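You operate a simulated robot arm through the tools that you are given. There is no shell and no other tool.

The job below is to be done with a simulated robot arm. You get a single attempt, and the scene is never put back.

## Task
Put things in order on the green-edged bench. At the end: the purple card stands where the red pot stood; the red pot from the green-edged bench stands where the clear black lid jar stood; the clear black lid jar stands on top of the brown test case with yellow tape (marked "LIGHT"); the silver steel block from the green-edged bench stands on top of the green sleeve; whatever was shut is shut again. Leave all else as you found it, and nothing knocked over.

It is judged by the outcome, as a careful person would: the job done as asked, and still so three seconds after it is handed in. It fails if anything else is knocked over, pushed out of place, dropped, spilled or broken. Lids that push on must go on centred and level and be pressed home; caps that screw on are set level and turned clockwise until they are tight.

## Robot
A 6-joint arm with a two-finger gripper, fixed in place. Base frame: the origin is on the floor under the middle of its stand, x ahead of it, y to its left, z up; the work surface is at about z = 900. Lengths are in mm, angles in rad, forces in N, time in s.
With the tool pointing down near the work surface it reaches from about 140 to 680 mm from the base axis. Its first joint turns from -1.152 to 1.152 rad. Payload 2.45 kg.
The TCP is the grasp point between the finger pads, 30 mm short of the fingertips. In the tool frame z runs along the fingers and y along their closing line. The gripper opens to 106 mm; its body begins 79 mm behind the TCP.
Orientation is that of the tool frame in the base frame, as a unit quaternion [x, y, z, w]. With the fingers straight down and closing along the base's y, the tool's x points along the base's -x, its y along +y and its z along -z.

## Interface
- The arm moves only by the tool play_rows. Its argument "moves" is a list that holds one entry, the list of rows, each a list of 7 numbers: the gripper command, from -1 (shut) to 1 (fully open), values between in proportion, then the shift along the tool's x, y, z in units of 25 mm (1.0 is 25 mm), then the turn, a rotation vector about the tool's x, y, z in units of 8 degrees (1.0 is 8 degrees). In form: [[[claw, x, y, z, ax, ay, az], ...]]. A call has 1 to 20 rows; each row shifts and turns the commanded pose from where the row before left it, along the tool's axes as they then stand. A call with a number of a shift or a turn outside -1 to 1 is refused whole. Rows are played at 5 a second. More than 50 mm and 0.15 rad between two rows, or a gripper value outside its range, and nothing of the call is played. Where a pose cannot be reached the arm comes as near as it can. A force on the tool above 40 N (or 10 N above the force at the start of the call, whichever is more), or a blocked arm, ends the call early, and 0.2 s more pass. The fingers move at their own pace (about 153 mm/s each) and stop on an object; they squeeze with about 27 N. The grip force told is the motor's: it shows also when the fingers shut on nothing. Time passes only in rows, and 0.2 s behind the last, so rows that do not move let the fingers close. The reply holds the time, the measured pose of the TCP, the force on the tool along the base axes, the opening and the grip force, in the units named above and with some noise, with the torque about the TCP (base axes, N m) and any sound that the robot's microphone picked up, and new pictures: "pictures" is both (left out), scene, wrist or none.
- Cameras (640 x 400 px; columns grow to the right, rows downward): "scene" is fixed at [102.8, 432.9, 1413.9]; the picture's right is [-0.43, -0.90, 0.00], its down [-0.45, 0.21, -0.87] and it looks along [0.78, -0.37, -0.50] (base axes); focal length 300 px, centre (320, 200). "wrist" rides on the gripper at [76, -2, -106] in the tool frame; the picture's right is [0.02, 1.00, 0.00], its down [-0.78, 0.02, -0.62] and it looks along [-0.62, 0.01, 0.78] (tool axes); focal length 247 px, centre (320, 200). There is no depth. A picture from a camera that has moved, and an enlarged one, comes with that camera's place and axes in the base frame and with its lens. The place of the scene camera against the robot may be out by one fixed shift of up to 25 mm in any direction.
- close_up(camera, box): a new picture of the part [left, top, right, bottom] of that camera's present view, enlarged. It takes no simulated time.
- hand_in(): hands the job in; it is judged then, once.

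Places have to be worked out from the pictures, the camera data and where the tool is seen. Open the gripper and draw the arm clear of the work before you hand the job in, unless the task says otherwise.

The tools are called after "Emit:" by a JSON object that holds its "fn" and its "kwargs". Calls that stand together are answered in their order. play_rows: Moves the arm, as the interface text tells. Its arguments: {"type":"object","properties":{"moves":{"type":"array","items":{"type":"array","items":{"type":"array","items":{"type":"number"}}}},"pictures":{"type":"string","enum":["both","scene","wrist","none"]}},"required":["moves"]} The other tools are called the same way: close_up (camera, box) takes an enlarged picture of a part of a camera's view; hand_in () hands the job in.

At the start:

```text
t: 0.0
position: [381.8, -81.0, 1287.0]
tool_rot: [0.0, 1.0, -0.001, 0.001]
wrist_force: [0.3, -0.1, -0.4]
wrist_torque: [0.0, -0.02, -0.01]
width: 106.2
finger_force: 0.1
```

scene: 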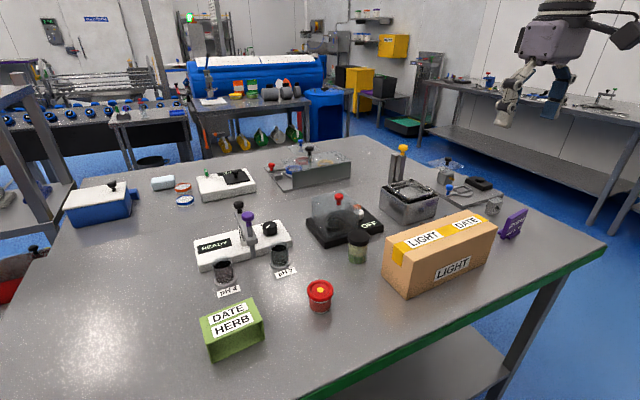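
wrist: 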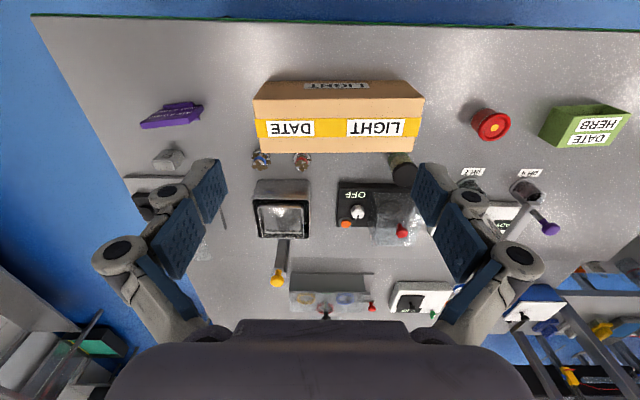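

I'll start by looking closely at both views before any motion.

Emit:
{"fn": "close_up", "kwargs": {"camera": "scene", "box": [180, 180, 400, 370]}}

Emit:
{"fn": "close_up", "kwargs": {"camera": "scene", "box": [370, 130, 550, 300]}}

Emit:
{"fn": "close_up", "kwargs": {"camera": "wrist", "box": [110, 60, 430, 330]}}

Emit:
{"fn": "close_up", "kwargs": {"camera": "wrist", "box": [370, 60, 640, 330]}}

Emit:
{"fn": "close_up", "kwargs": {"camera": "scene", "box": [50, 120, 390, 280]}}

```text
2.11 times, centred on (290, 275) of scene
camera zoom: at [102.8, 432.9, 1413.9], right [-0.43, -0.9, 0.0], down [-0.45, 0.21, -0.87], along [0.78, -0.37, -0.5], focal length 632 px, centre (383, 42)
```

zoom: 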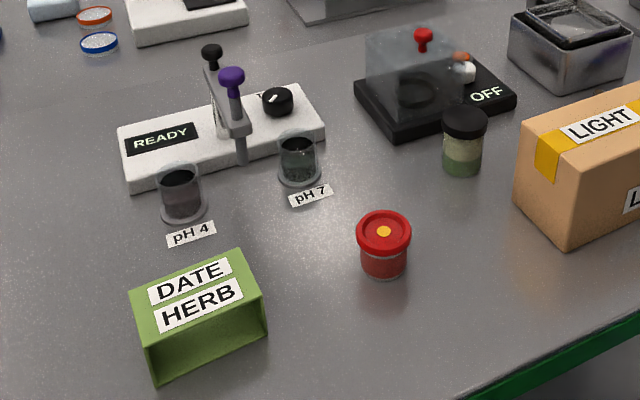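

```text
2.35 times, centred on (460, 215) of scene
camera zoom: at [102.8, 432.9, 1413.9], right [-0.43, -0.9, 0.0], down [-0.45, 0.21, -0.87], along [0.78, -0.37, -0.5], focal length 706 px, centre (-9, 165)
```

zoom: 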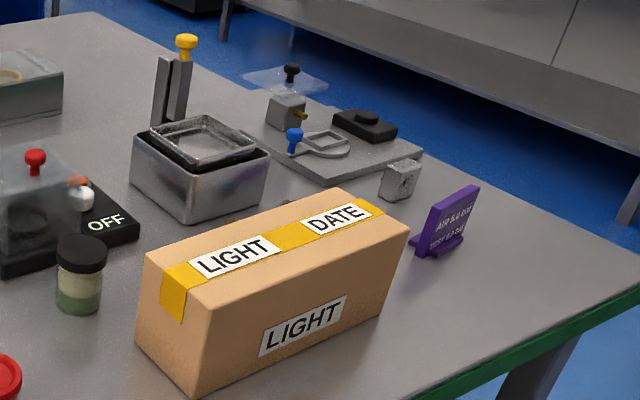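

```text
1.48 times, centred on (270, 195) of wrist
camera zoom: at [303.0, -81.0, 1392.5], right [-0.02, 1.0, 0.0], down [0.78, 0.02, 0.62], along [0.62, 0.01, -0.78], focal length 366 px, centre (394, 207)
```

zoom: 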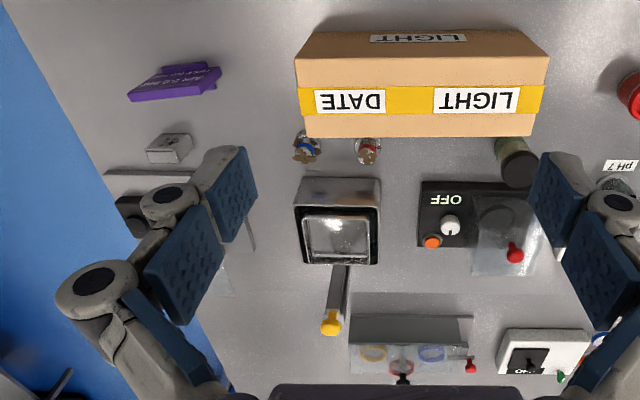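

```text
1.48 times, centred on (505, 195) of wrist
camera zoom: at [303.0, -81.0, 1392.5], right [-0.02, 1.0, 0.0], down [0.78, 0.02, 0.62], along [0.62, 0.01, -0.78], focal length 366 px, centre (46, 207)
```

zoom: 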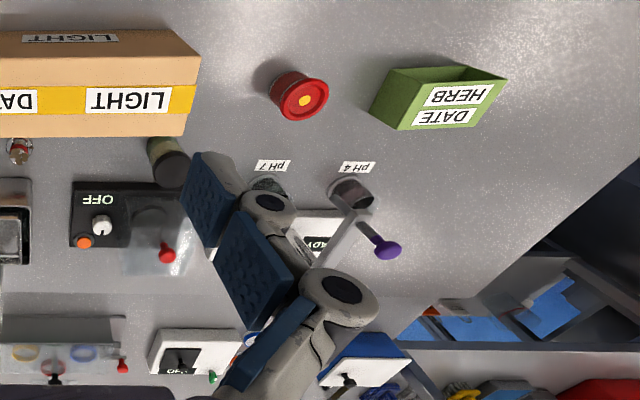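

```text
1.88 times, centred on (220, 200) of scene
camera zoom: at [102.8, 432.9, 1413.9], right [-0.43, -0.9, 0.0], down [-0.45, 0.21, -0.87], along [0.78, -0.37, -0.5], focal length 565 px, centre (508, 200)
```

zoom: 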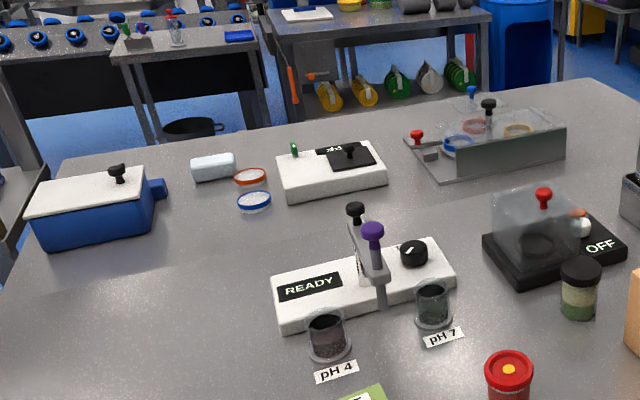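

Checking details of the objects to be handled (sleeve openings, card shape, jar lid, block) before moving.

Emit:
{"fn": "close_up", "kwargs": {"camera": "scene", "box": [190, 280, 280, 370]}}

Emit:
{"fn": "close_up", "kwargs": {"camera": "scene", "box": [470, 180, 540, 250]}}

Emit:
{"fn": "close_up", "kwargs": {"camera": "scene", "box": [300, 180, 400, 320]}}

Emit:
{"fn": "close_up", "kwargs": {"camera": "wrist", "box": [120, 80, 220, 190]}}

Emit:
{"fn": "close_up", "kwargs": {"camera": "wrist", "box": [240, 70, 440, 200]}}

Emit:
{"fn": "close_up", "kwargs": {"camera": "wrist", "box": [450, 80, 640, 190]}}

```text
4.44 times, centred on (235, 325) of scene
camera zoom: at [102.8, 432.9, 1413.9], right [-0.43, -0.9, 0.0], down [-0.45, 0.21, -0.87], along [0.78, -0.37, -0.5], focal length 1334 px, centre (698, -356)
```

zoom: 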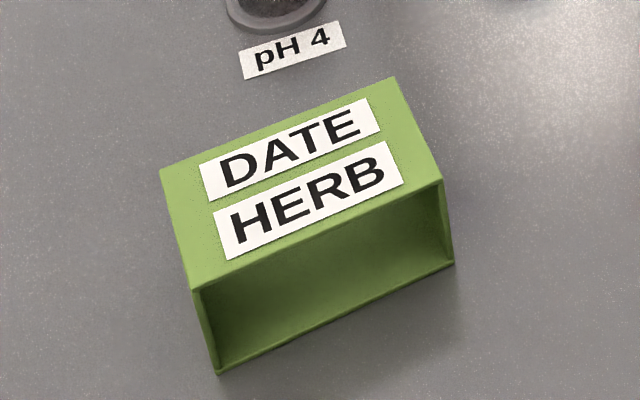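

```text
5.71 times, centred on (505, 215) of scene
camera zoom: at [102.8, 432.9, 1413.9], right [-0.43, -0.9, 0.0], down [-0.45, 0.21, -0.87], along [0.78, -0.37, -0.5], focal length 1715 px, centre (-737, 114)
```

zoom: 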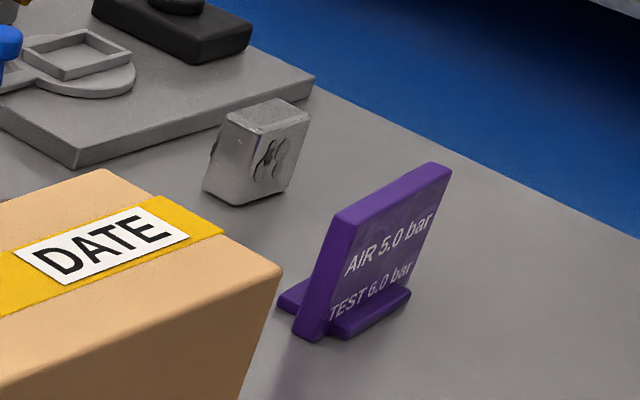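

```text
2.86 times, centred on (350, 250) of scene
camera zoom: at [102.8, 432.9, 1413.9], right [-0.43, -0.9, 0.0], down [-0.45, 0.21, -0.87], along [0.78, -0.37, -0.5], focal length 858 px, centre (234, 57)
```

zoom: 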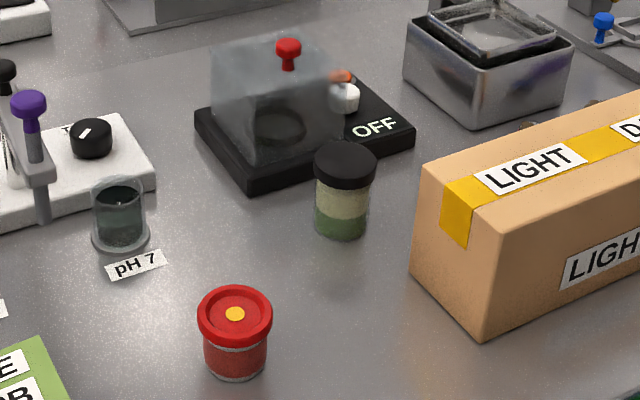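

```text
3.64 times, centred on (170, 135) of wrist
camera zoom: at [303.0, -81.0, 1392.5], right [-0.02, 1.0, 0.0], down [0.78, 0.02, 0.62], along [0.62, 0.01, -0.78], focal length 898 px, centre (866, 436)
```

zoom: 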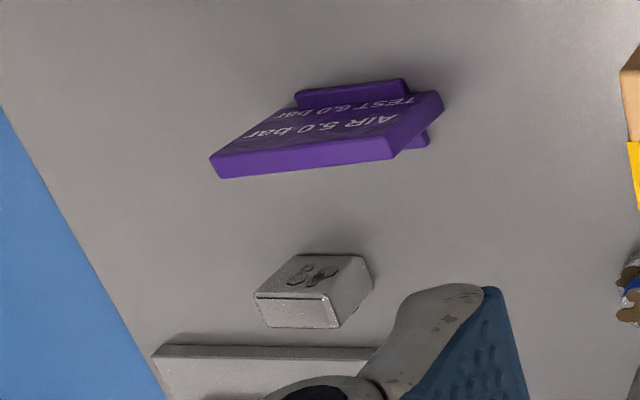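

```text
3.08 times, centred on (340, 135) of wrist
camera zoom: at [303.0, -81.0, 1392.5], right [-0.02, 1.0, 0.0], down [0.78, 0.02, 0.62], along [0.62, 0.01, -0.78], focal length 760 px, centre (258, 400)
```

zoom: 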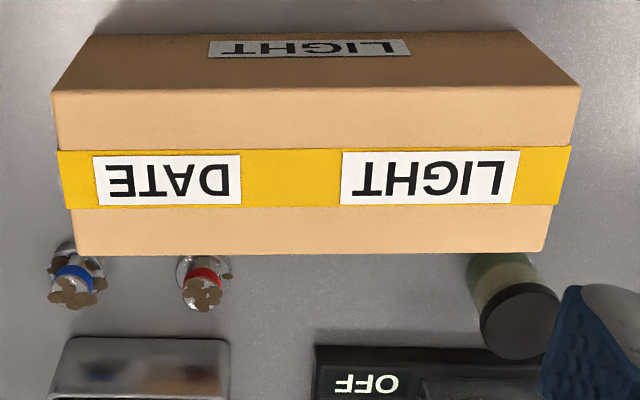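

```text
3.37 times, centred on (545, 135) of wrist
camera zoom: at [303.0, -81.0, 1392.5], right [-0.02, 1.0, 0.0], down [0.78, 0.02, 0.62], along [0.62, 0.01, -0.78], focal length 832 px, centre (-438, 419)
```

zoom: 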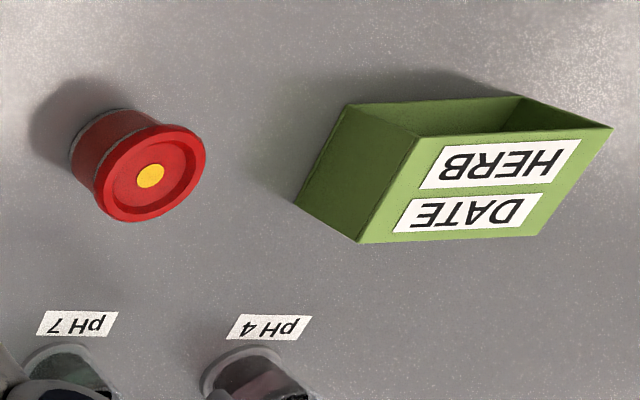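

The jar stands just behind the brown case's left end, with two small vials behind the case; the sleeve opens toward the robot. I move to a lower viewpoint near (400, 60, 1150) to triangulate jar, case and pot.

Emit:
{"fn": "play_rows", "kwargs": {"moves": [[[1, -0.12, 0.94, 0.913, 0, 0, 0], [1, -0.12, 0.94, 0.913, 0, 0, 0], [1, -0.12, 0.94, 0.913, 0, 0, 0], [1, -0.12, 0.94, 0.913, 0, 0, 0], [1, -0.12, 0.94, 0.913, 0, 0, 0], [1, -0.12, 0.94, 0.913, 0, 0, 0], [1, 0, 0, 0, 0, 0, 0]]]}}

```text
t: 1.6
position: [401.0, 60.0, 1151.1]
tool_rot: [0.001, 1.0, 0.0, 0.001]
wrist_force: [0.7, 0.7, 0.4]
wrist_torque: [0.01, -0.01, 0.0]
width: 106.2
finger_force: 0.2
camera wrist: at [323.3, 59.2, 1255.9], right [-0.02, 1.0, 0.0], down [0.78, 0.02, 0.62], along [0.62, 0.01, -0.78], focal length 247 px, centre (320, 200)
```

scene: 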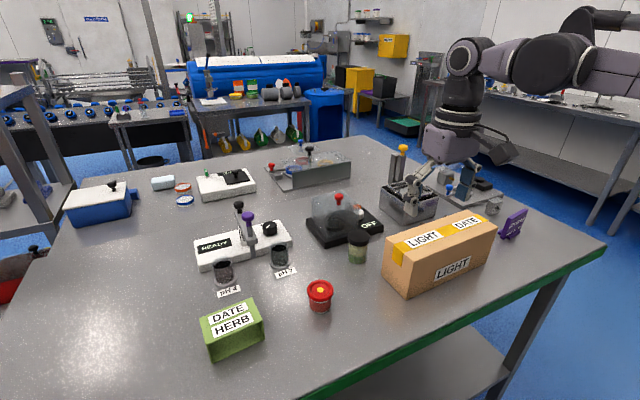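
wrist: 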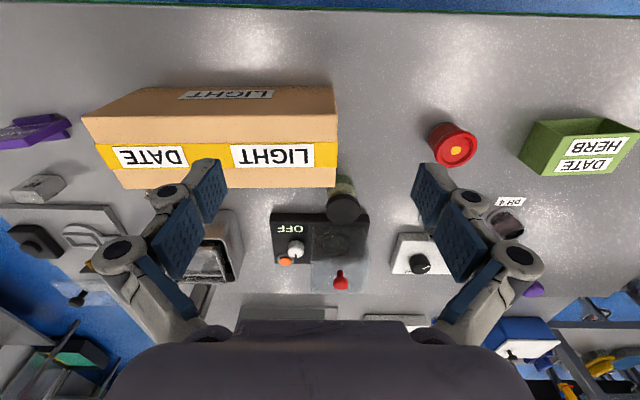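

Lower view obtained. I zoom for precise pixel readings of jar, case, pot and sleeve.

Emit:
{"fn": "close_up", "kwargs": {"camera": "wrist", "box": [260, 120, 420, 220]}}

Emit:
{"fn": "close_up", "kwargs": {"camera": "wrist", "box": [400, 90, 640, 240]}}

Emit:
{"fn": "close_up", "kwargs": {"camera": "wrist", "box": [0, 70, 240, 220]}}

```text
4.00 times, centred on (340, 170) of wrist
camera zoom: at [323.3, 59.2, 1255.9], right [-0.02, 1.0, 0.0], down [0.78, 0.02, 0.62], along [0.62, 0.01, -0.78], focal length 988 px, centre (240, 320)
```

zoom: 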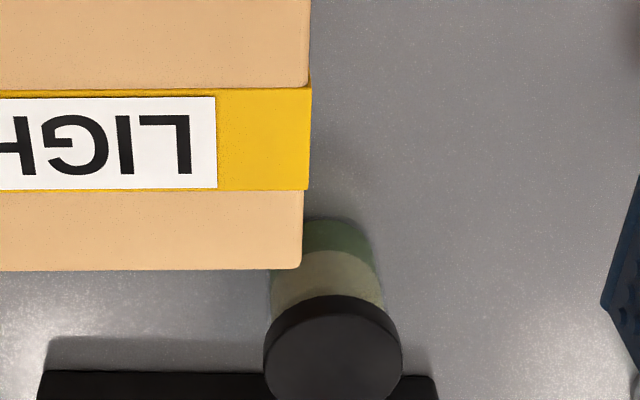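

```text
2.67 times, centred on (520, 165) of wrist
camera zoom: at [323.3, 59.2, 1255.9], right [-0.02, 1.0, 0.0], down [0.78, 0.02, 0.62], along [0.62, 0.01, -0.78], focal length 659 px, centre (-213, 293)
```

zoom: 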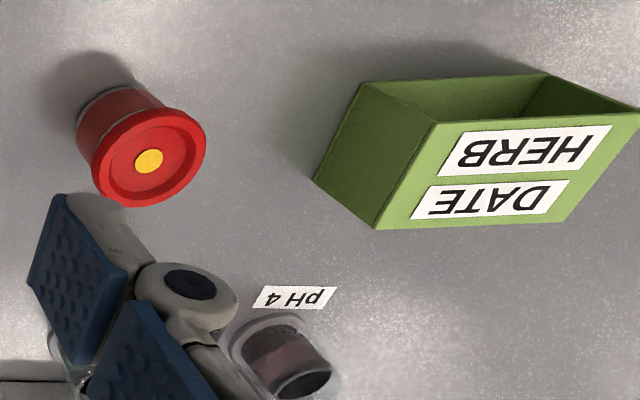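

```text
2.67 times, centred on (120, 145) of wrist
camera zoom: at [323.3, 59.2, 1255.9], right [-0.02, 1.0, 0.0], down [0.78, 0.02, 0.62], along [0.62, 0.01, -0.78], focal length 659 px, centre (853, 347)
```

zoom: 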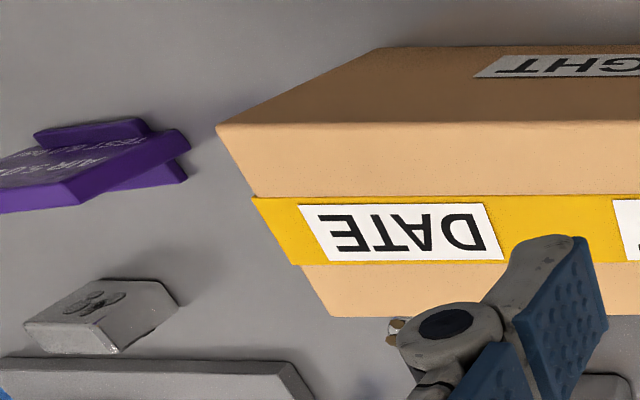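

Triangulating the two views: red pot ≈ (479, 249.5), lid top ≈ 946; jar ≈ (580, 100.6), lid top ≈ 957; case top ≈ 1010, spanning x 415–500, y −180–80. I move closer to refine the jar's place.

Emit:
{"fn": "play_rows", "kwargs": {"moves": [[[1, -0.89, 0.4, 0.71, 0, 0, 0], [1, -0.89, 0.4, 0.71, 0, 0, 0], [1, -0.89, 0.4, 0.71, 0, 0, 0], [1, -0.89, 0.4, 0.71, 0, 0, 0], [1, 0, 0, 0, 0, 0, 0]]]}}

```text
t: 2.8
position: [490.5, 102.6, 1078.5]
tool_rot: [0.0, 1.0, 0.0, 0.0]
wrist_force: [0.0, 0.1, -0.1]
wrist_torque: [-0.02, -0.01, -0.01]
width: 105.9
finger_force: 0.0
camera wrist: at [412.4, 100.9, 1184.3], right [-0.02, 1.0, 0.0], down [0.78, 0.02, 0.62], along [0.62, 0.01, -0.78], focal length 247 px, centre (320, 200)
```

scene: 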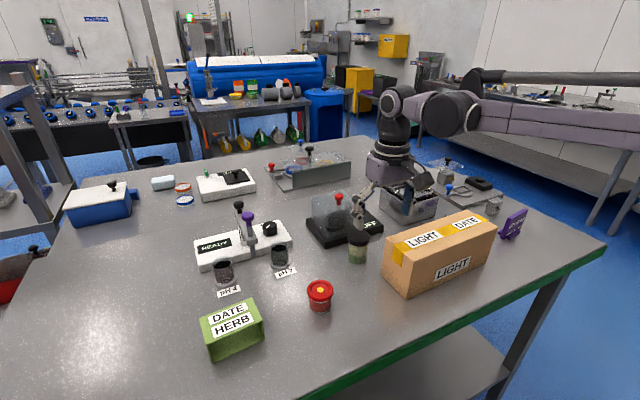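
wrist: 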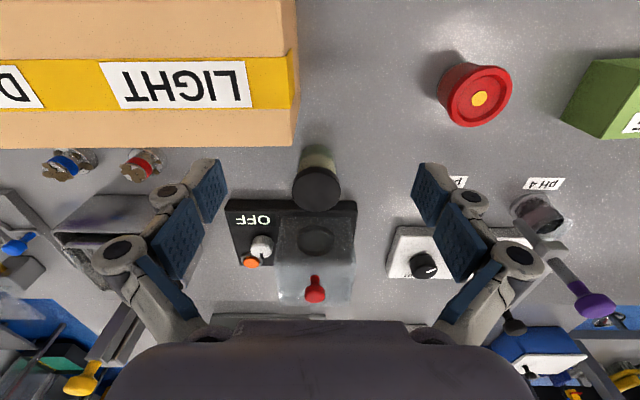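

Zooming on the jar in this closer view for a refined fix.

Emit:
{"fn": "close_up", "kwargs": {"camera": "wrist", "box": [270, 130, 370, 220]}}

Emit:
{"fn": "close_up", "kwargs": {"camera": "wrist", "box": [420, 40, 540, 140]}}

Emit:
{"fn": "close_up", "kwargs": {"camera": "wrist", "box": [20, 120, 240, 300]}}

```text
4.44 times, centred on (320, 175) of wrist
camera zoom: at [412.4, 100.9, 1184.3], right [-0.02, 1.0, 0.0], down [0.78, 0.02, 0.62], along [0.62, 0.01, -0.78], focal length 1098 px, centre (320, 311)
```

zoom: 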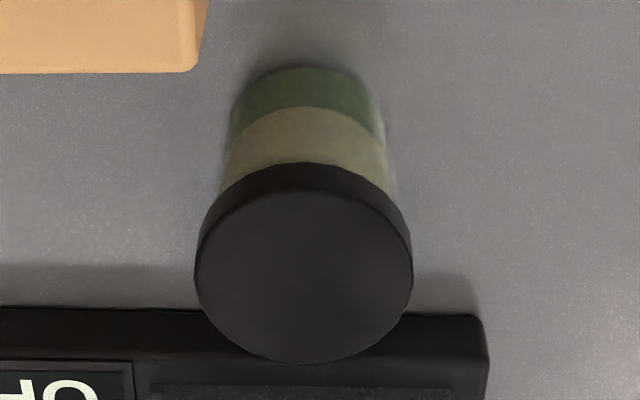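

```text
4.00 times, centred on (480, 90) of wrist
camera zoom: at [412.4, 100.9, 1184.3], right [-0.02, 1.0, 0.0], down [0.78, 0.02, 0.62], along [0.62, 0.01, -0.78], focal length 988 px, centre (-320, 640)
```

zoom: 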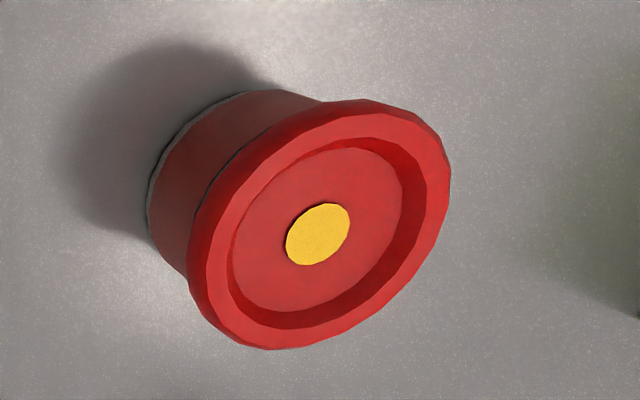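

```text
2.22 times, centred on (130, 210) of wrist
camera zoom: at [412.4, 100.9, 1184.3], right [-0.02, 1.0, 0.0], down [0.78, 0.02, 0.62], along [0.62, 0.01, -0.78], focal length 549 px, centre (742, 178)
```

zoom: 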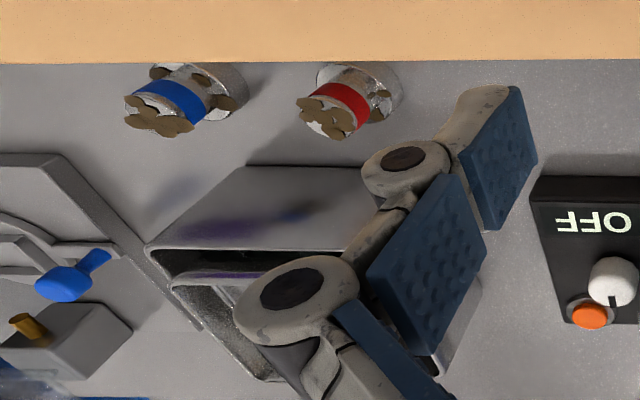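

Refined: jar at (581.5, 100), pot at (478.4, 249.5). I move above the jar with open fingers and go down to just above the lid to check centring.

Emit:
{"fn": "play_rows", "kwargs": {"moves": [[[1, -0.92, 0, 0, 0, 0, 0], [1, -0.92, 0, 0, 0, 0, 0], [1, -0.92, 0, 0, 0, 0, 0], [1, -0.92, 0, 0, 0, 0, 0], [1, 0, 0, 0.8, 0, 0, 0], [1, 0, 0, 0.8, 0, 0, 0], [1, 0, 0, 0.8, 0, 0, 0], [1, 0, 0, 0.8, 0, 0, 0], [1, 0, 0, 0, 0, 0, 0]]]}}

```text
t: 4.8
position: [580.8, 102.1, 999.3]
tool_rot: [0.0, 1.0, -0.001, 0.001]
wrist_force: [0.1, 0.3, -1.1]
wrist_torque: [0.01, -0.03, -0.02]
width: 105.8
finger_force: 0.1
camera wrist: at [502.8, 101.2, 1105.0], right [-0.02, 1.0, 0.0], down [0.78, 0.02, 0.62], along [0.62, 0.01, -0.78], focal length 247 px, centre (320, 200)
```

scene: 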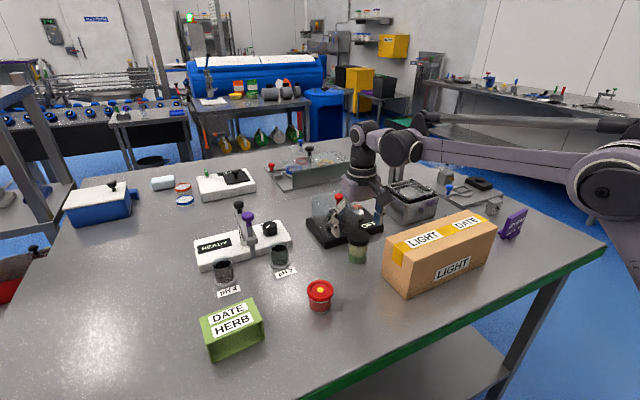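
wrist: 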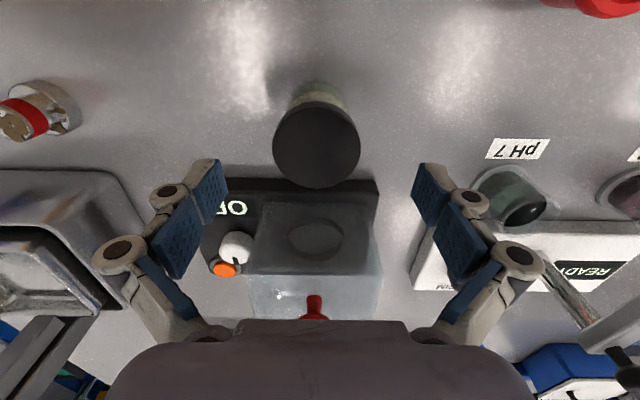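

Zooming to check the jar's centring between the fingers.

Emit:
{"fn": "close_up", "kwargs": {"camera": "wrist", "box": [250, 70, 390, 200]}}

Emit:
{"fn": "close_up", "kwargs": {"camera": "scene", "box": [300, 160, 430, 280]}}

```text
3.08 times, centred on (320, 135) of wrist
camera zoom: at [502.8, 101.2, 1105.0], right [-0.02, 1.0, 0.0], down [0.78, 0.02, 0.62], along [0.62, 0.01, -0.78], focal length 760 px, centre (320, 400)
```

zoom: 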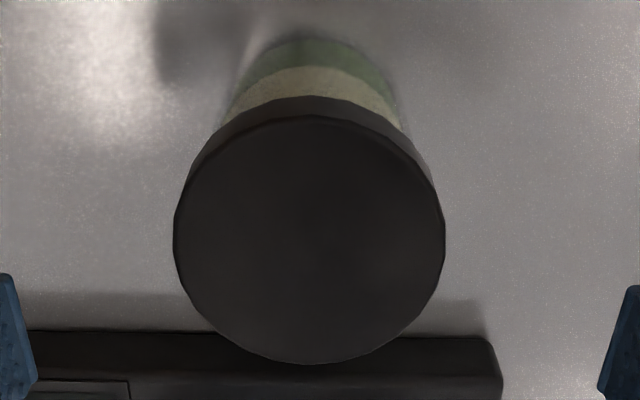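

```text
3.33 times, centred on (365, 220) of scene
camera zoom: at [102.8, 432.9, 1413.9], right [-0.43, -0.9, 0.0], down [-0.45, 0.21, -0.87], along [0.78, -0.37, -0.5], focal length 1000 px, centre (170, 133)
```

zoom: 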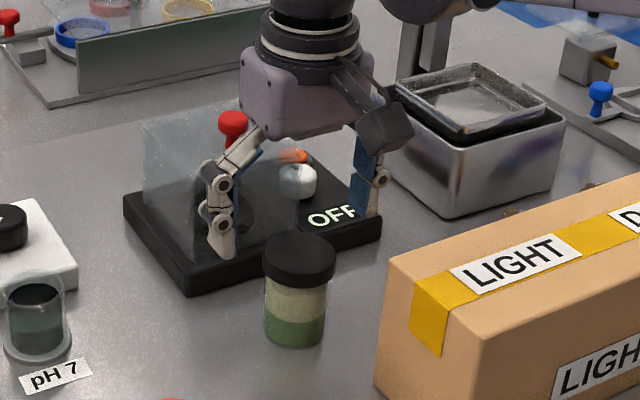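

Jar is ~2 mm off in y and up to ~3 mm in x from the finger centre. I correct, descend to TCP z≈946 (lid mid-height, tips at 916) without closing yet.

Emit:
{"fn": "play_rows", "kwargs": {"moves": [[[1, 0.06, -0.08, 0.4, 0, 0, 0], [1, 0, 0, 0.6, 0, 0, 0], [1, 0, 0, 0.6, 0, 0, 0], [1, 0, 0, 0.52, 0, 0, 0], [1, 0, 0, 0, 0, 0, 0]]]}}

```text
t: 6.0
position: [579.5, 101.2, 946.6]
tool_rot: [0.0, 1.0, 0.001, 0.001]
wrist_force: [-0.2, -0.2, -0.5]
wrist_torque: [-0.01, -0.03, 0.03]
width: 105.7
finger_force: 0.0
camera wrist: at [501.0, 99.7, 1051.5], right [-0.02, 1.0, 0.0], down [0.78, 0.02, 0.62], along [0.62, 0.01, -0.78], focal length 247 px, centre (320, 200)
```

scene: 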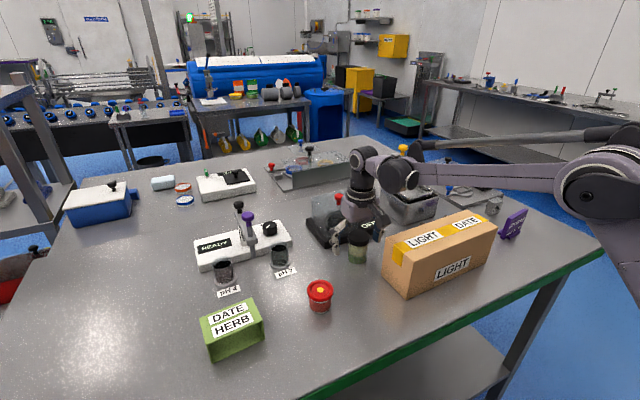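
wrist: 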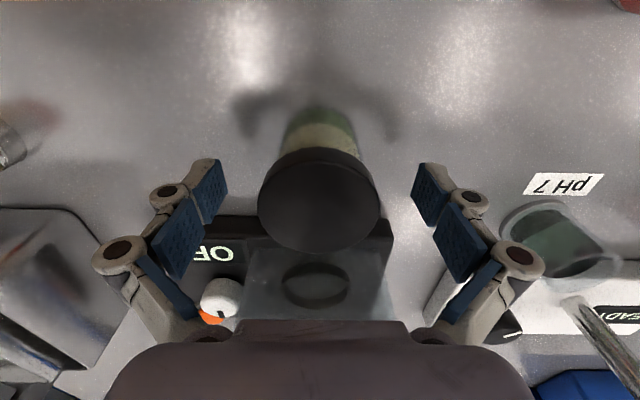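

Zoom to compare the lid centre with the expected point between the pads.

Emit:
{"fn": "close_up", "kwargs": {"camera": "wrist", "box": [140, 90, 500, 315]}}

Emit:
{"fn": "close_up", "kwargs": {"camera": "scene", "box": [310, 190, 410, 280]}}

```text
1.78 times, centred on (320, 202) of wrist
camera zoom: at [501.0, 99.7, 1051.5], right [-0.02, 1.0, 0.0], down [0.78, 0.02, 0.62], along [0.62, 0.01, -0.78], focal length 439 px, centre (320, 196)
```

zoom: 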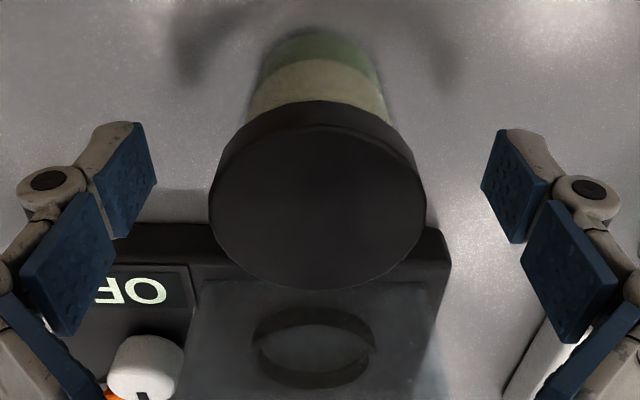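

```text
4.44 times, centred on (360, 235) of scene
camera zoom: at [102.8, 432.9, 1413.9], right [-0.43, -0.9, 0.0], down [-0.45, 0.21, -0.87], along [0.78, -0.37, -0.5], focal length 1334 px, centre (142, 44)
```

zoom: 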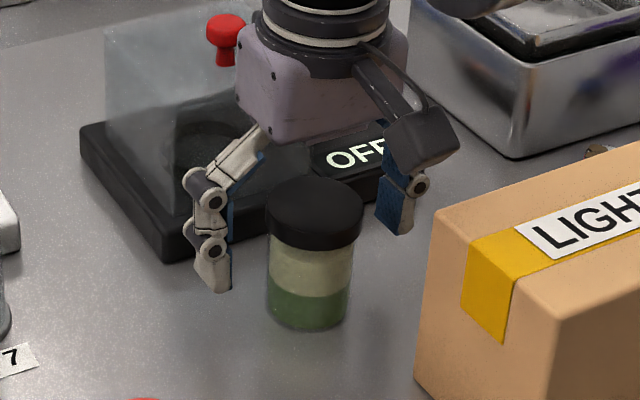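

Combining all five views plus the visible base edge (x≈549 near rim), the jar is taller (top ≈ 966) and its axis at x≈573.5, y≈100. I shift −6 mm in x, raise 5 mm, and close the fingers on it.

Emit:
{"fn": "play_rows", "kwargs": {"moves": [[[1, 0.24, 0, -0.2, 0, 0, 0], [1, 0, 0, 0, 0, 0, 0], [-1, 0, 0, 0, 0, 0, 0], [-1, 0, 0, 0, 0, 0, 0], [-1, 0, 0, 0, 0, 0, 0]]]}}

```text
t: 7.2
position: [574.0, 100.4, 950.4]
tool_rot: [0.0, 1.0, 0.0, 0.001]
wrist_force: [0.6, 1.3, 12.7]
wrist_torque: [-0.04, -0.03, 0.0]
width: 51.0
finger_force: 26.9
camera wrist: at [494.5, 99.1, 1057.6], right [-0.02, 1.0, 0.0], down [0.78, 0.02, 0.62], along [0.62, 0.01, -0.78], focal length 247 px, centre (320, 200)
```

scene: 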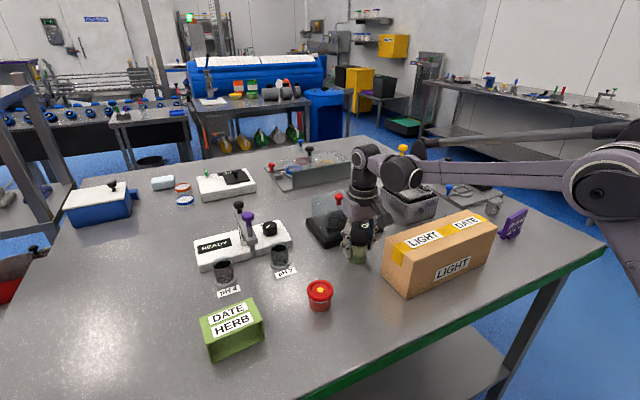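
wrist: 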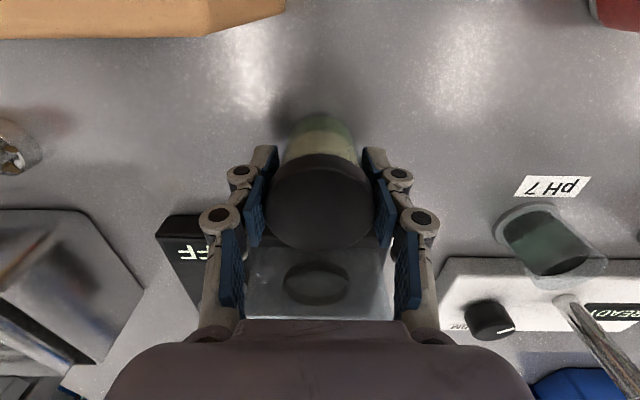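

Fingers hold the lid (51 mm). Checking the grip before a small test lift.

Emit:
{"fn": "close_up", "kwargs": {"camera": "wrist", "box": [200, 100, 440, 260]}}

Emit:
{"fn": "close_up", "kwargs": {"camera": "scene", "box": [310, 190, 410, 280]}}

```text
2.50 times, centred on (320, 180) of wrist
camera zoom: at [494.5, 99.1, 1057.6], right [-0.02, 1.0, 0.0], down [0.78, 0.02, 0.62], along [0.62, 0.01, -0.78], focal length 617 px, centre (320, 250)
```

zoom: 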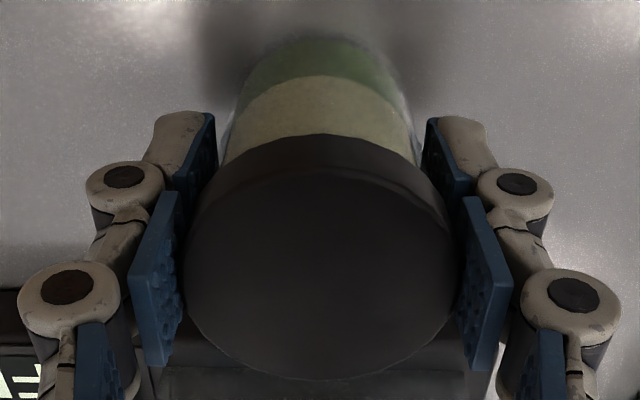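

```text
4.44 times, centred on (360, 235) of scene
camera zoom: at [102.5, 432.8, 1414.0], right [-0.43, -0.9, 0.0], down [-0.45, 0.21, -0.87], along [0.78, -0.37, -0.5], focal length 1334 px, centre (142, 44)
```

zoom: 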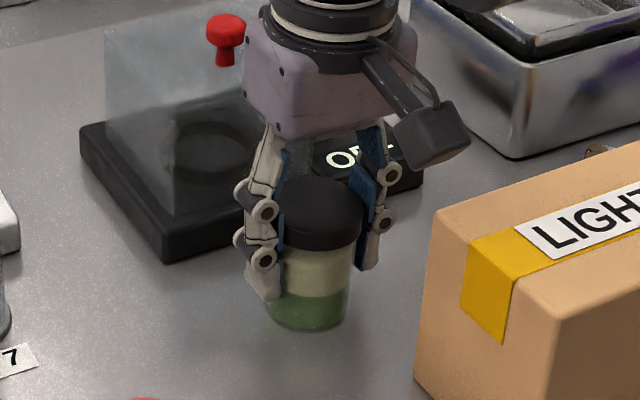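

Grip looks symmetrical. A slow small test lift of 10 mm to see whether body and lid come together.

Emit:
{"fn": "play_rows", "kwargs": {"moves": [[[-1, 0, 0, -0.1, 0, 0, 0], [-1, 0, 0, -0.15, 0, 0, 0], [-1, 0, 0, -0.15, 0, 0, 0], [-1, 0, 0, 0, 0, 0, 0]]]}}

Emit:
{"fn": "close_up", "kwargs": {"camera": "scene", "box": [310, 190, 410, 280]}}

Emit:
{"fn": "close_up", "kwargs": {"camera": "wrist", "box": [200, 100, 440, 260]}}

```text
t: 8.2
position: [572.6, 100.9, 962.2]
tool_rot: [0.0, 1.0, 0.0, 0.001]
wrist_force: [0.3, -0.4, -0.9]
wrist_torque: [-0.02, 0.02, -0.04]
width: 51.1
finger_force: 27.1
camera wrist: at [494.5, 98.9, 1067.3], right [-0.02, 1.0, 0.0], down [0.78, 0.02, 0.62], along [0.62, 0.01, -0.78], focal length 247 px, centre (320, 200)
```

scene: 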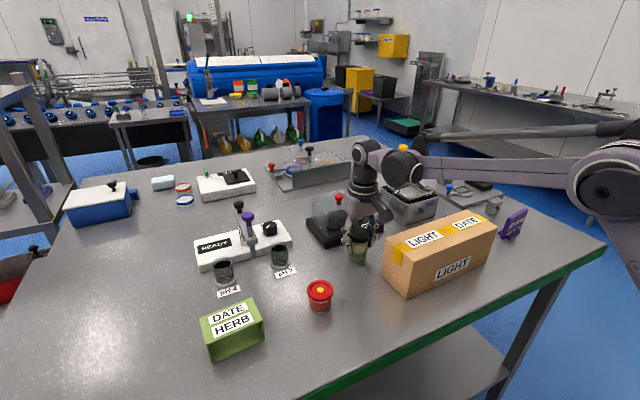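
wrist: 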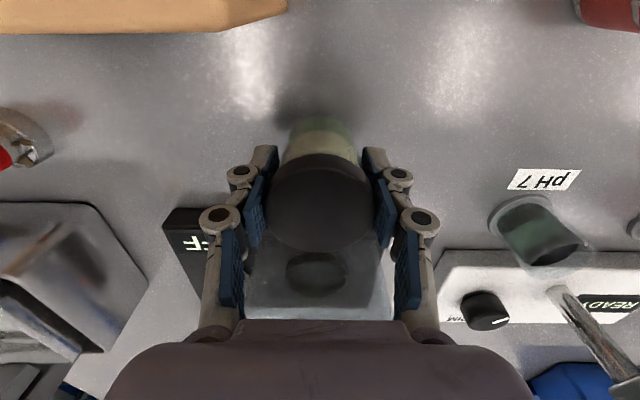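

```text
4.44 times, centred on (360, 235) of scene
camera zoom: at [102.8, 432.9, 1413.9], right [-0.43, -0.9, 0.0], down [-0.45, 0.21, -0.87], along [0.78, -0.37, -0.5], focal length 1334 px, centre (142, 44)
```

zoom: 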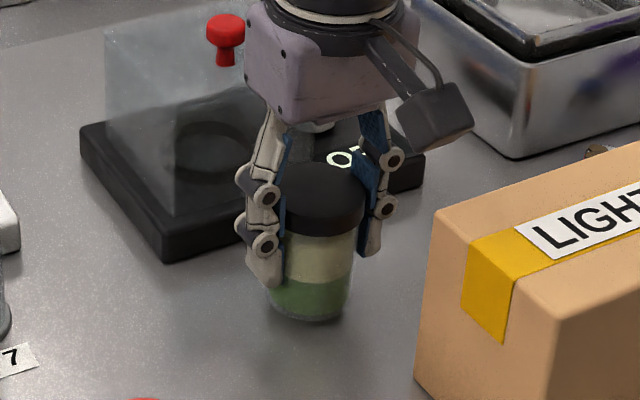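

```text
2.50 times, centred on (320, 180) of wrist
camera zoom: at [494.5, 98.9, 1067.3], right [-0.02, 1.0, 0.0], down [0.78, 0.02, 0.62], along [0.62, 0.01, -0.78], focal length 617 px, centre (320, 250)
```

zoom: 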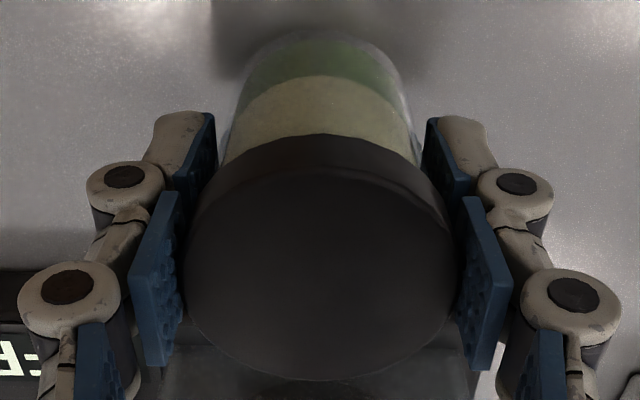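

The whole jar rises cleanly with its lid (≈1 N). I lift to z≈1100 and carry it above the free strip between the labels on top of the case, around (457, −60).

Emit:
{"fn": "play_rows", "kwargs": {"moves": [[[-1, 0, 0, -0.5, 0, 0, 0], [-1, 0, 0, -0.84, 0, 0, 0], [-1, 0, 0, -0.84, 0, 0, 0], [-1, 0, 0, -0.84, 0, 0, 0], [-1, 0, 0, -0.84, 0, 0, 0], [-1, 0, 0, -0.84, 0, 0, 0], [-1, 0, 0, -0.84, 0, 0, 0], [-1, 0.4, -0.5, 0, 0, 0, 0], [-1, 0.6, -0.84, 0, 0, 0, 0], [-1, 0.6, -0.84, 0, 0, 0, 0], [-1, 0.6, -0.84, 0, 0, 0, 0], [-1, 0.6, -0.84, 0, 0, 0, 0], [-1, 0.6, -0.84, 0, 0, 0, 0], [-1, 0.6, -0.84, 0, 0, 0, 0], [-1, 0.48, -0.6, 0, 0, 0, 0], [-1, 0.2, -0.26, 0, 0, 0, 0], [-1, 0, 0, 0, 0, 0, 0]]]}}

```text
t: 11.8
position: [456.6, -61.0, 1099.2]
tool_rot: [0.0, 1.0, 0.001, 0.001]
wrist_force: [0.1, 0.3, -0.9]
wrist_torque: [0.04, 0.03, 0.02]
width: 51.2
finger_force: 27.4
camera wrist: at [377.8, -62.3, 1204.5], right [-0.02, 1.0, 0.0], down [0.78, 0.02, 0.62], along [0.62, 0.01, -0.78], focal length 247 px, centre (320, 200)
```

scene: 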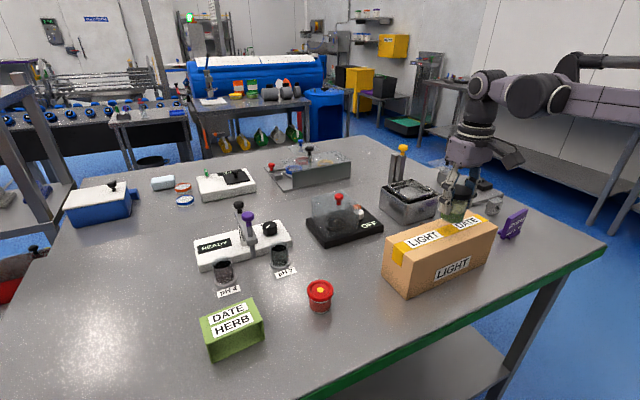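
wrist: 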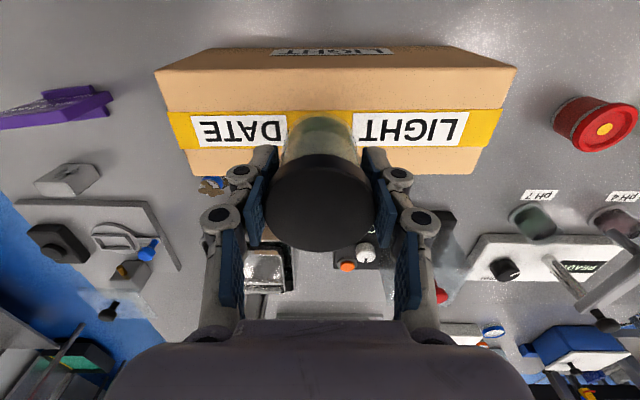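

Zooming to verify the jar's alignment over the case.

Emit:
{"fn": "close_up", "kwargs": {"camera": "wrist", "box": [140, 30, 540, 260]}}

Emit:
{"fn": "close_up", "kwargs": {"camera": "scene", "box": [380, 150, 520, 300]}}

```text
1.60 times, centred on (340, 145) of wrist
camera zoom: at [377.8, -62.3, 1204.5], right [-0.02, 1.0, 0.0], down [0.78, 0.02, 0.62], along [0.62, 0.01, -0.78], focal length 395 px, centre (288, 288)
```

zoom: 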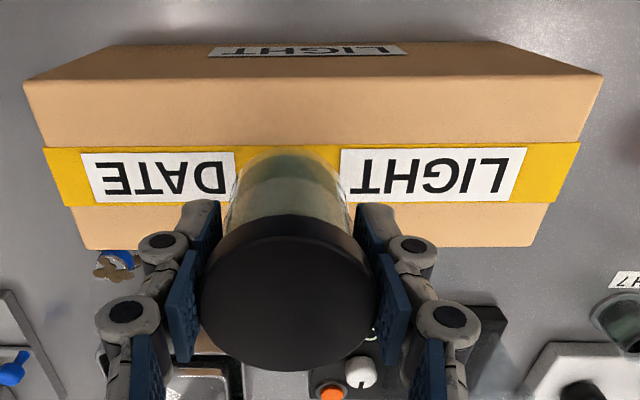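

```text
2.67 times, centred on (450, 225) of scene
camera zoom: at [102.8, 432.9, 1413.9], right [-0.43, -0.9, 0.0], down [-0.45, 0.21, -0.87], along [0.78, -0.37, -0.5], focal length 800 px, centre (-27, 133)
```

zoom: 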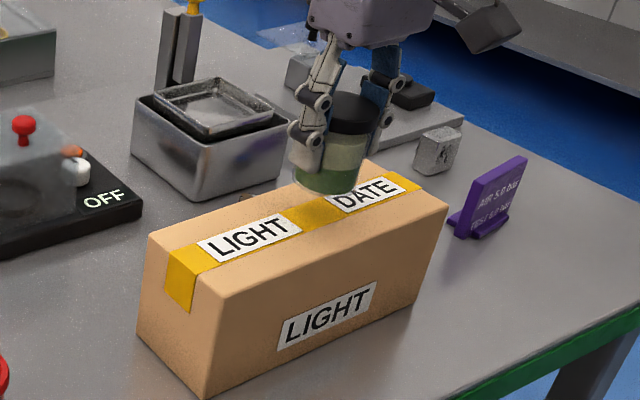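

Aligned: gap between labels centred y≈−62, case centre x≈458.5, which matches the jar axis. Descending 30 mm first, then small steps with force checks.

Emit:
{"fn": "play_rows", "kwargs": {"moves": [[[-1, 0, 0, 0.5, 0, 0, 0], [-1, 0, 0, 0.5, 0, 0, 0], [-1, 0, 0, 0.2, 0, 0, 0], [-1, 0, 0, 0, 0, 0, 0]]], "pictures": "none"}}

Emit:
{"fn": "close_up", "kwargs": {"camera": "scene", "box": [420, 170, 500, 250]}}

```text
t: 12.8
position: [456.0, -59.8, 1069.3]
tool_rot: [0.001, 1.0, 0.0, 0.001]
wrist_force: [1.2, -0.2, -1.6]
wrist_torque: [-0.01, -0.03, 0.02]
width: 51.0
finger_force: 27.4
```

```text
5.00 times, centred on (460, 210) of scene
camera zoom: at [102.8, 432.9, 1413.9], right [-0.43, -0.9, 0.0], down [-0.45, 0.21, -0.87], along [0.78, -0.37, -0.5], focal length 1501 px, centre (-380, 150)
```

zoom: 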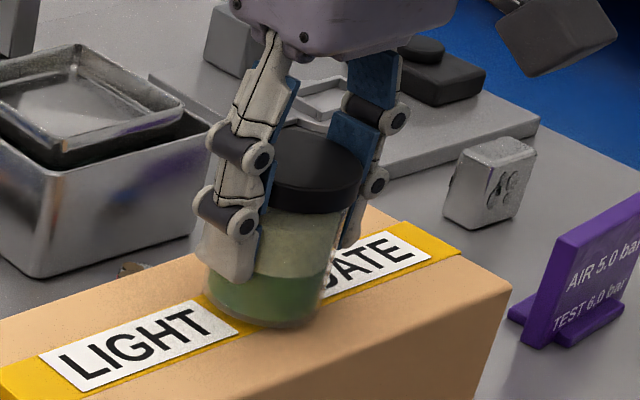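

Jar bottom is ~8 mm above the case. Lowering in small increments and reading the force.

Emit:
{"fn": "play_rows", "kwargs": {"moves": [[[-1, 0, 0, 0.1, 0, 0, 0], [-1, 0, 0, 0.1, 0, 0, 0], [-1, 0, 0, 0, 0, 0, 0]]], "pictures": "none"}}

```text
t: 13.6
position: [455.1, -60.0, 1064.5]
tool_rot: [0.001, 1.0, 0.0, 0.001]
wrist_force: [0.8, -0.6, -1.4]
wrist_torque: [0.0, 0.02, 0.01]
width: 51.1
finger_force: 26.7
```

No contact yet (force unchanged); two more millimetres.

Emit:
{"fn": "play_rows", "kwargs": {"moves": [[[-1, 0, 0, 0.08, 0, 0, 0], [-1, 0, 0, 0, 0, 0, 0]]], "pictures": "none"}}

Emit:
{"fn": "close_up", "kwargs": {"camera": "scene", "box": [420, 170, 500, 250]}}

```text
t: 14.2
position: [456.6, -59.3, 1062.1]
tool_rot: [-0.001, 1.0, 0.0, 0.0]
wrist_force: [-0.5, 1.2, 14.3]
wrist_torque: [0.04, -0.04, 0.01]
width: 51.2
finger_force: 26.6
```

```text
5.00 times, centred on (460, 210) of scene
camera zoom: at [102.5, 432.9, 1413.9], right [-0.43, -0.9, 0.0], down [-0.45, 0.21, -0.87], along [0.78, -0.37, -0.5], focal length 1501 px, centre (-380, 150)
```

zoom: 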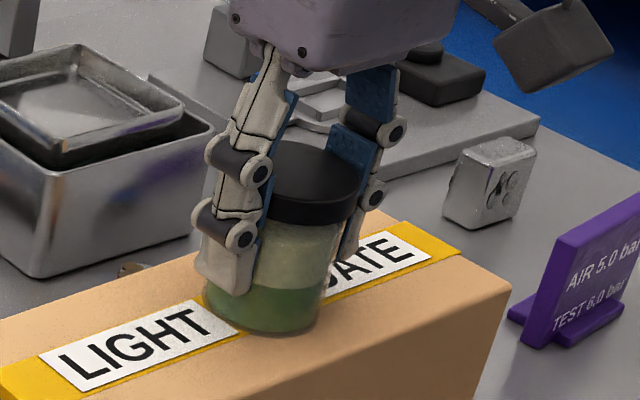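

Contact at 14 N: the jar sits on the case. I open the fingers part way and check that it stands free.

Emit:
{"fn": "play_rows", "kwargs": {"moves": [[[0.35, 0, 0, 0, 0, 0, 0], [0.35, 0, 0, 0, 0, 0, 0], [0.35, 0, 0, 0, 0, 0, 0]]]}}

Emit:
{"fn": "close_up", "kwargs": {"camera": "scene", "box": [420, 170, 500, 250]}}

Emit:
{"fn": "close_up", "kwargs": {"camera": "wrist", "box": [140, 30, 540, 260]}}

```text
t: 15.0
position: [456.3, -60.9, 1062.8]
tool_rot: [0.0, 1.0, 0.0, 0.002]
wrist_force: [-0.5, 0.1, 0.6]
wrist_torque: [-0.03, -0.01, -0.02]
width: 71.7
finger_force: 0.1
camera wrist: at [377.7, -61.8, 1168.5], right [-0.02, 1.0, 0.0], down [0.78, 0.02, 0.62], along [0.62, 0.01, -0.78], focal length 247 px, centre (320, 200)
```

scene: 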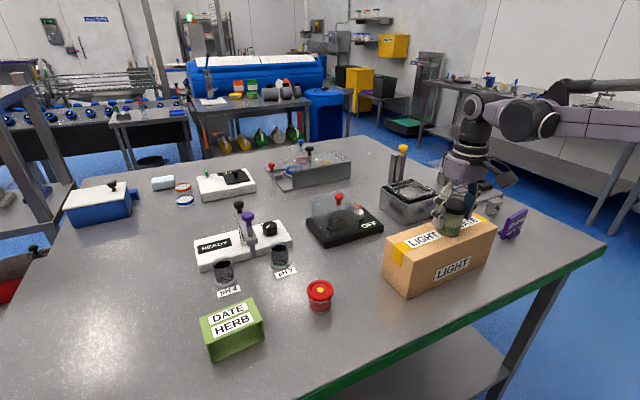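
wrist: 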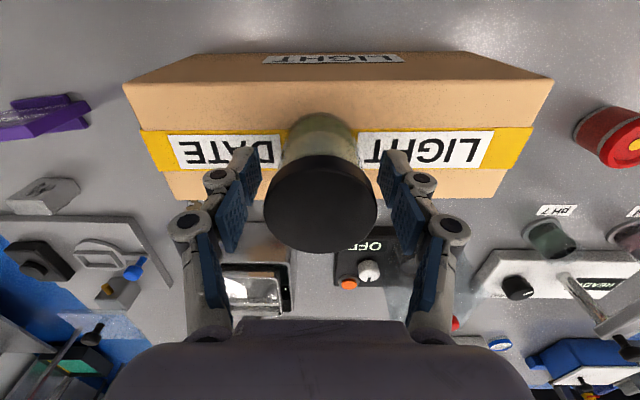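

```text
5.00 times, centred on (460, 210) of scene
camera zoom: at [102.8, 432.9, 1413.9], right [-0.43, -0.9, 0.0], down [-0.45, 0.21, -0.87], along [0.78, -0.37, -0.5], focal length 1501 px, centre (-380, 150)
```

zoom: 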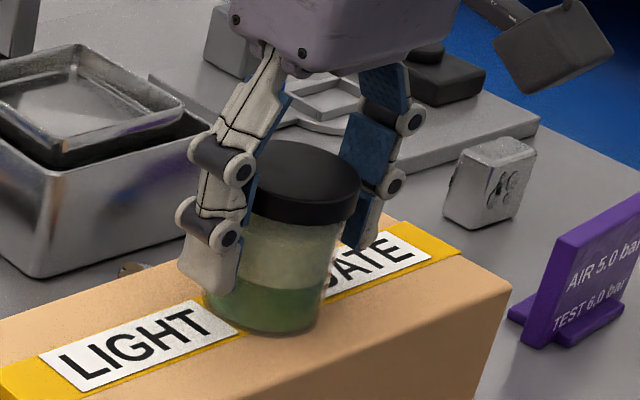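

```text
1.60 times, centred on (340, 145) of wrist
camera zoom: at [377.7, -61.8, 1168.5], right [-0.02, 1.0, 0.0], down [0.78, 0.02, 0.62], along [0.62, 0.01, -0.78], focal length 395 px, centre (288, 288)
```

zoom: 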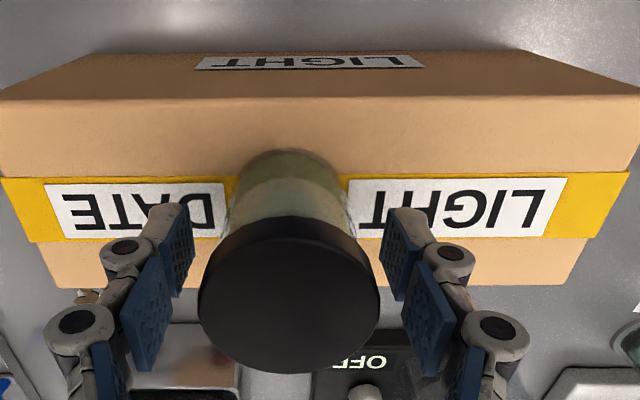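

The jar stands upright and free on the case. I retreat straight up, open fully, then move to a viewpoint for the red pot around (395, 249, 1080).

Emit:
{"fn": "play_rows", "kwargs": {"moves": [[[0.35, 0, 0, -0.5, 0, 0, 0], [0.35, 0, 0, -1, 0, 0, 0], [0.35, 0, 0, -1, 0, 0, 0], [0.35, 0, 0, -1, 0, 0, 0], [1, 0.175, 0.889, 0.2, 0, 0, 0], [1, 0.175, 0.889, 0.2, 0, 0, 0], [1, 0.175, 0.889, 0.2, 0, 0, 0], [1, 0.175, 0.889, 0.2, 0, 0, 0], [1, 0.175, 0.889, 0.2, 0, 0, 0], [1, 0.175, 0.889, 0.2, 0, 0, 0], [1, 0.175, 0.889, 0.2, 0, 0, 0], [1, 0.175, 0.889, 0.2, 0, 0, 0], [1, 0.175, 0.889, 0.2, 0, 0, 0], [1, 0.175, 0.889, 0.2, 0, 0, 0], [1, 0.175, 0.889, 0.2, 0, 0, 0], [1, 0.175, 0.889, 0.2, 0, 0, 0], [1, 0.175, 0.889, 0.2, 0, 0, 0], [1, 0.175, 0.889, 0.2, 0, 0, 0], [1, 0, 0, 0, 0, 0, 0]]]}}

Emit:
{"fn": "close_up", "kwargs": {"camera": "wrist", "box": [260, 120, 380, 220]}}

Emit:
{"fn": "close_up", "kwargs": {"camera": "scene", "box": [400, 170, 520, 300]}}

```text
t: 19.0
position: [395.7, 249.4, 1080.1]
tool_rot: [0.0, 1.0, 0.0, 0.002]
wrist_force: [-0.4, 0.3, 0.3]
wrist_torque: [0.03, -0.02, 0.02]
width: 106.0
finger_force: 0.0
camera wrist: at [316.9, 248.1, 1185.7], right [-0.02, 1.0, 0.0], down [0.78, 0.02, 0.62], along [0.62, 0.01, -0.78], focal length 247 px, centre (320, 200)
```

scene: 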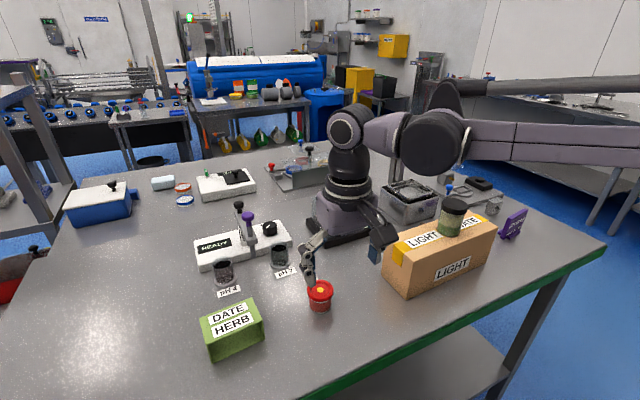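
wrist: 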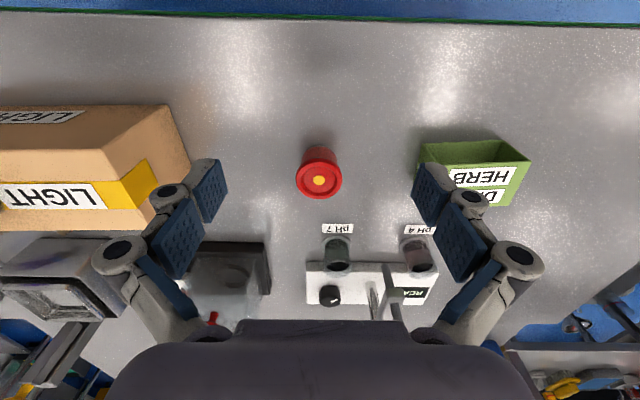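

```text
4.00 times, centred on (320, 170) of wrist
camera zoom: at [316.9, 248.1, 1185.7], right [-0.02, 1.0, 0.0], down [0.78, 0.02, 0.62], along [0.62, 0.01, -0.78], focal length 988 px, centre (320, 320)
```

zoom: 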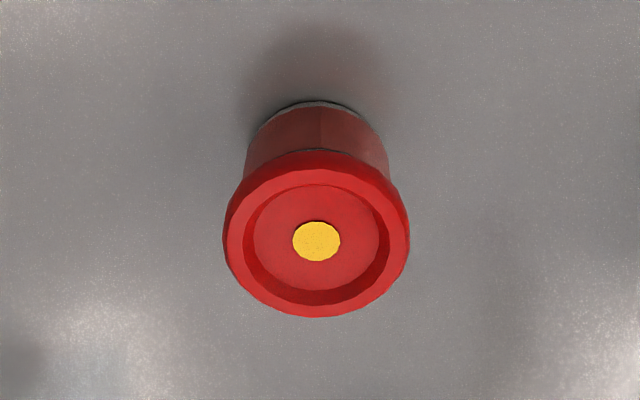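

```text
3.08 times, centred on (460, 235) of scene
camera zoom: at [102.8, 432.9, 1413.9], right [-0.43, -0.9, 0.0], down [-0.45, 0.21, -0.87], along [0.78, -0.37, -0.5], focal length 924 px, centre (-111, 92)
```

zoom: 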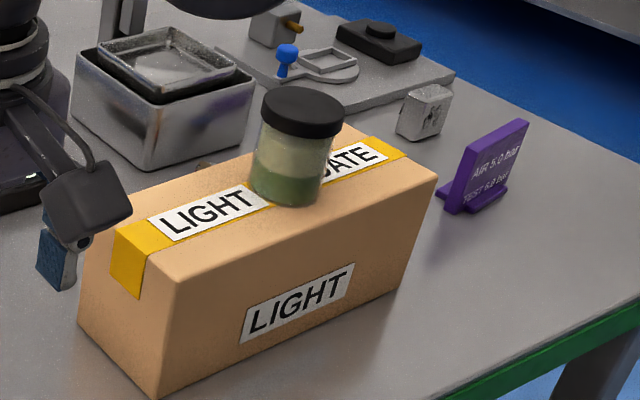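

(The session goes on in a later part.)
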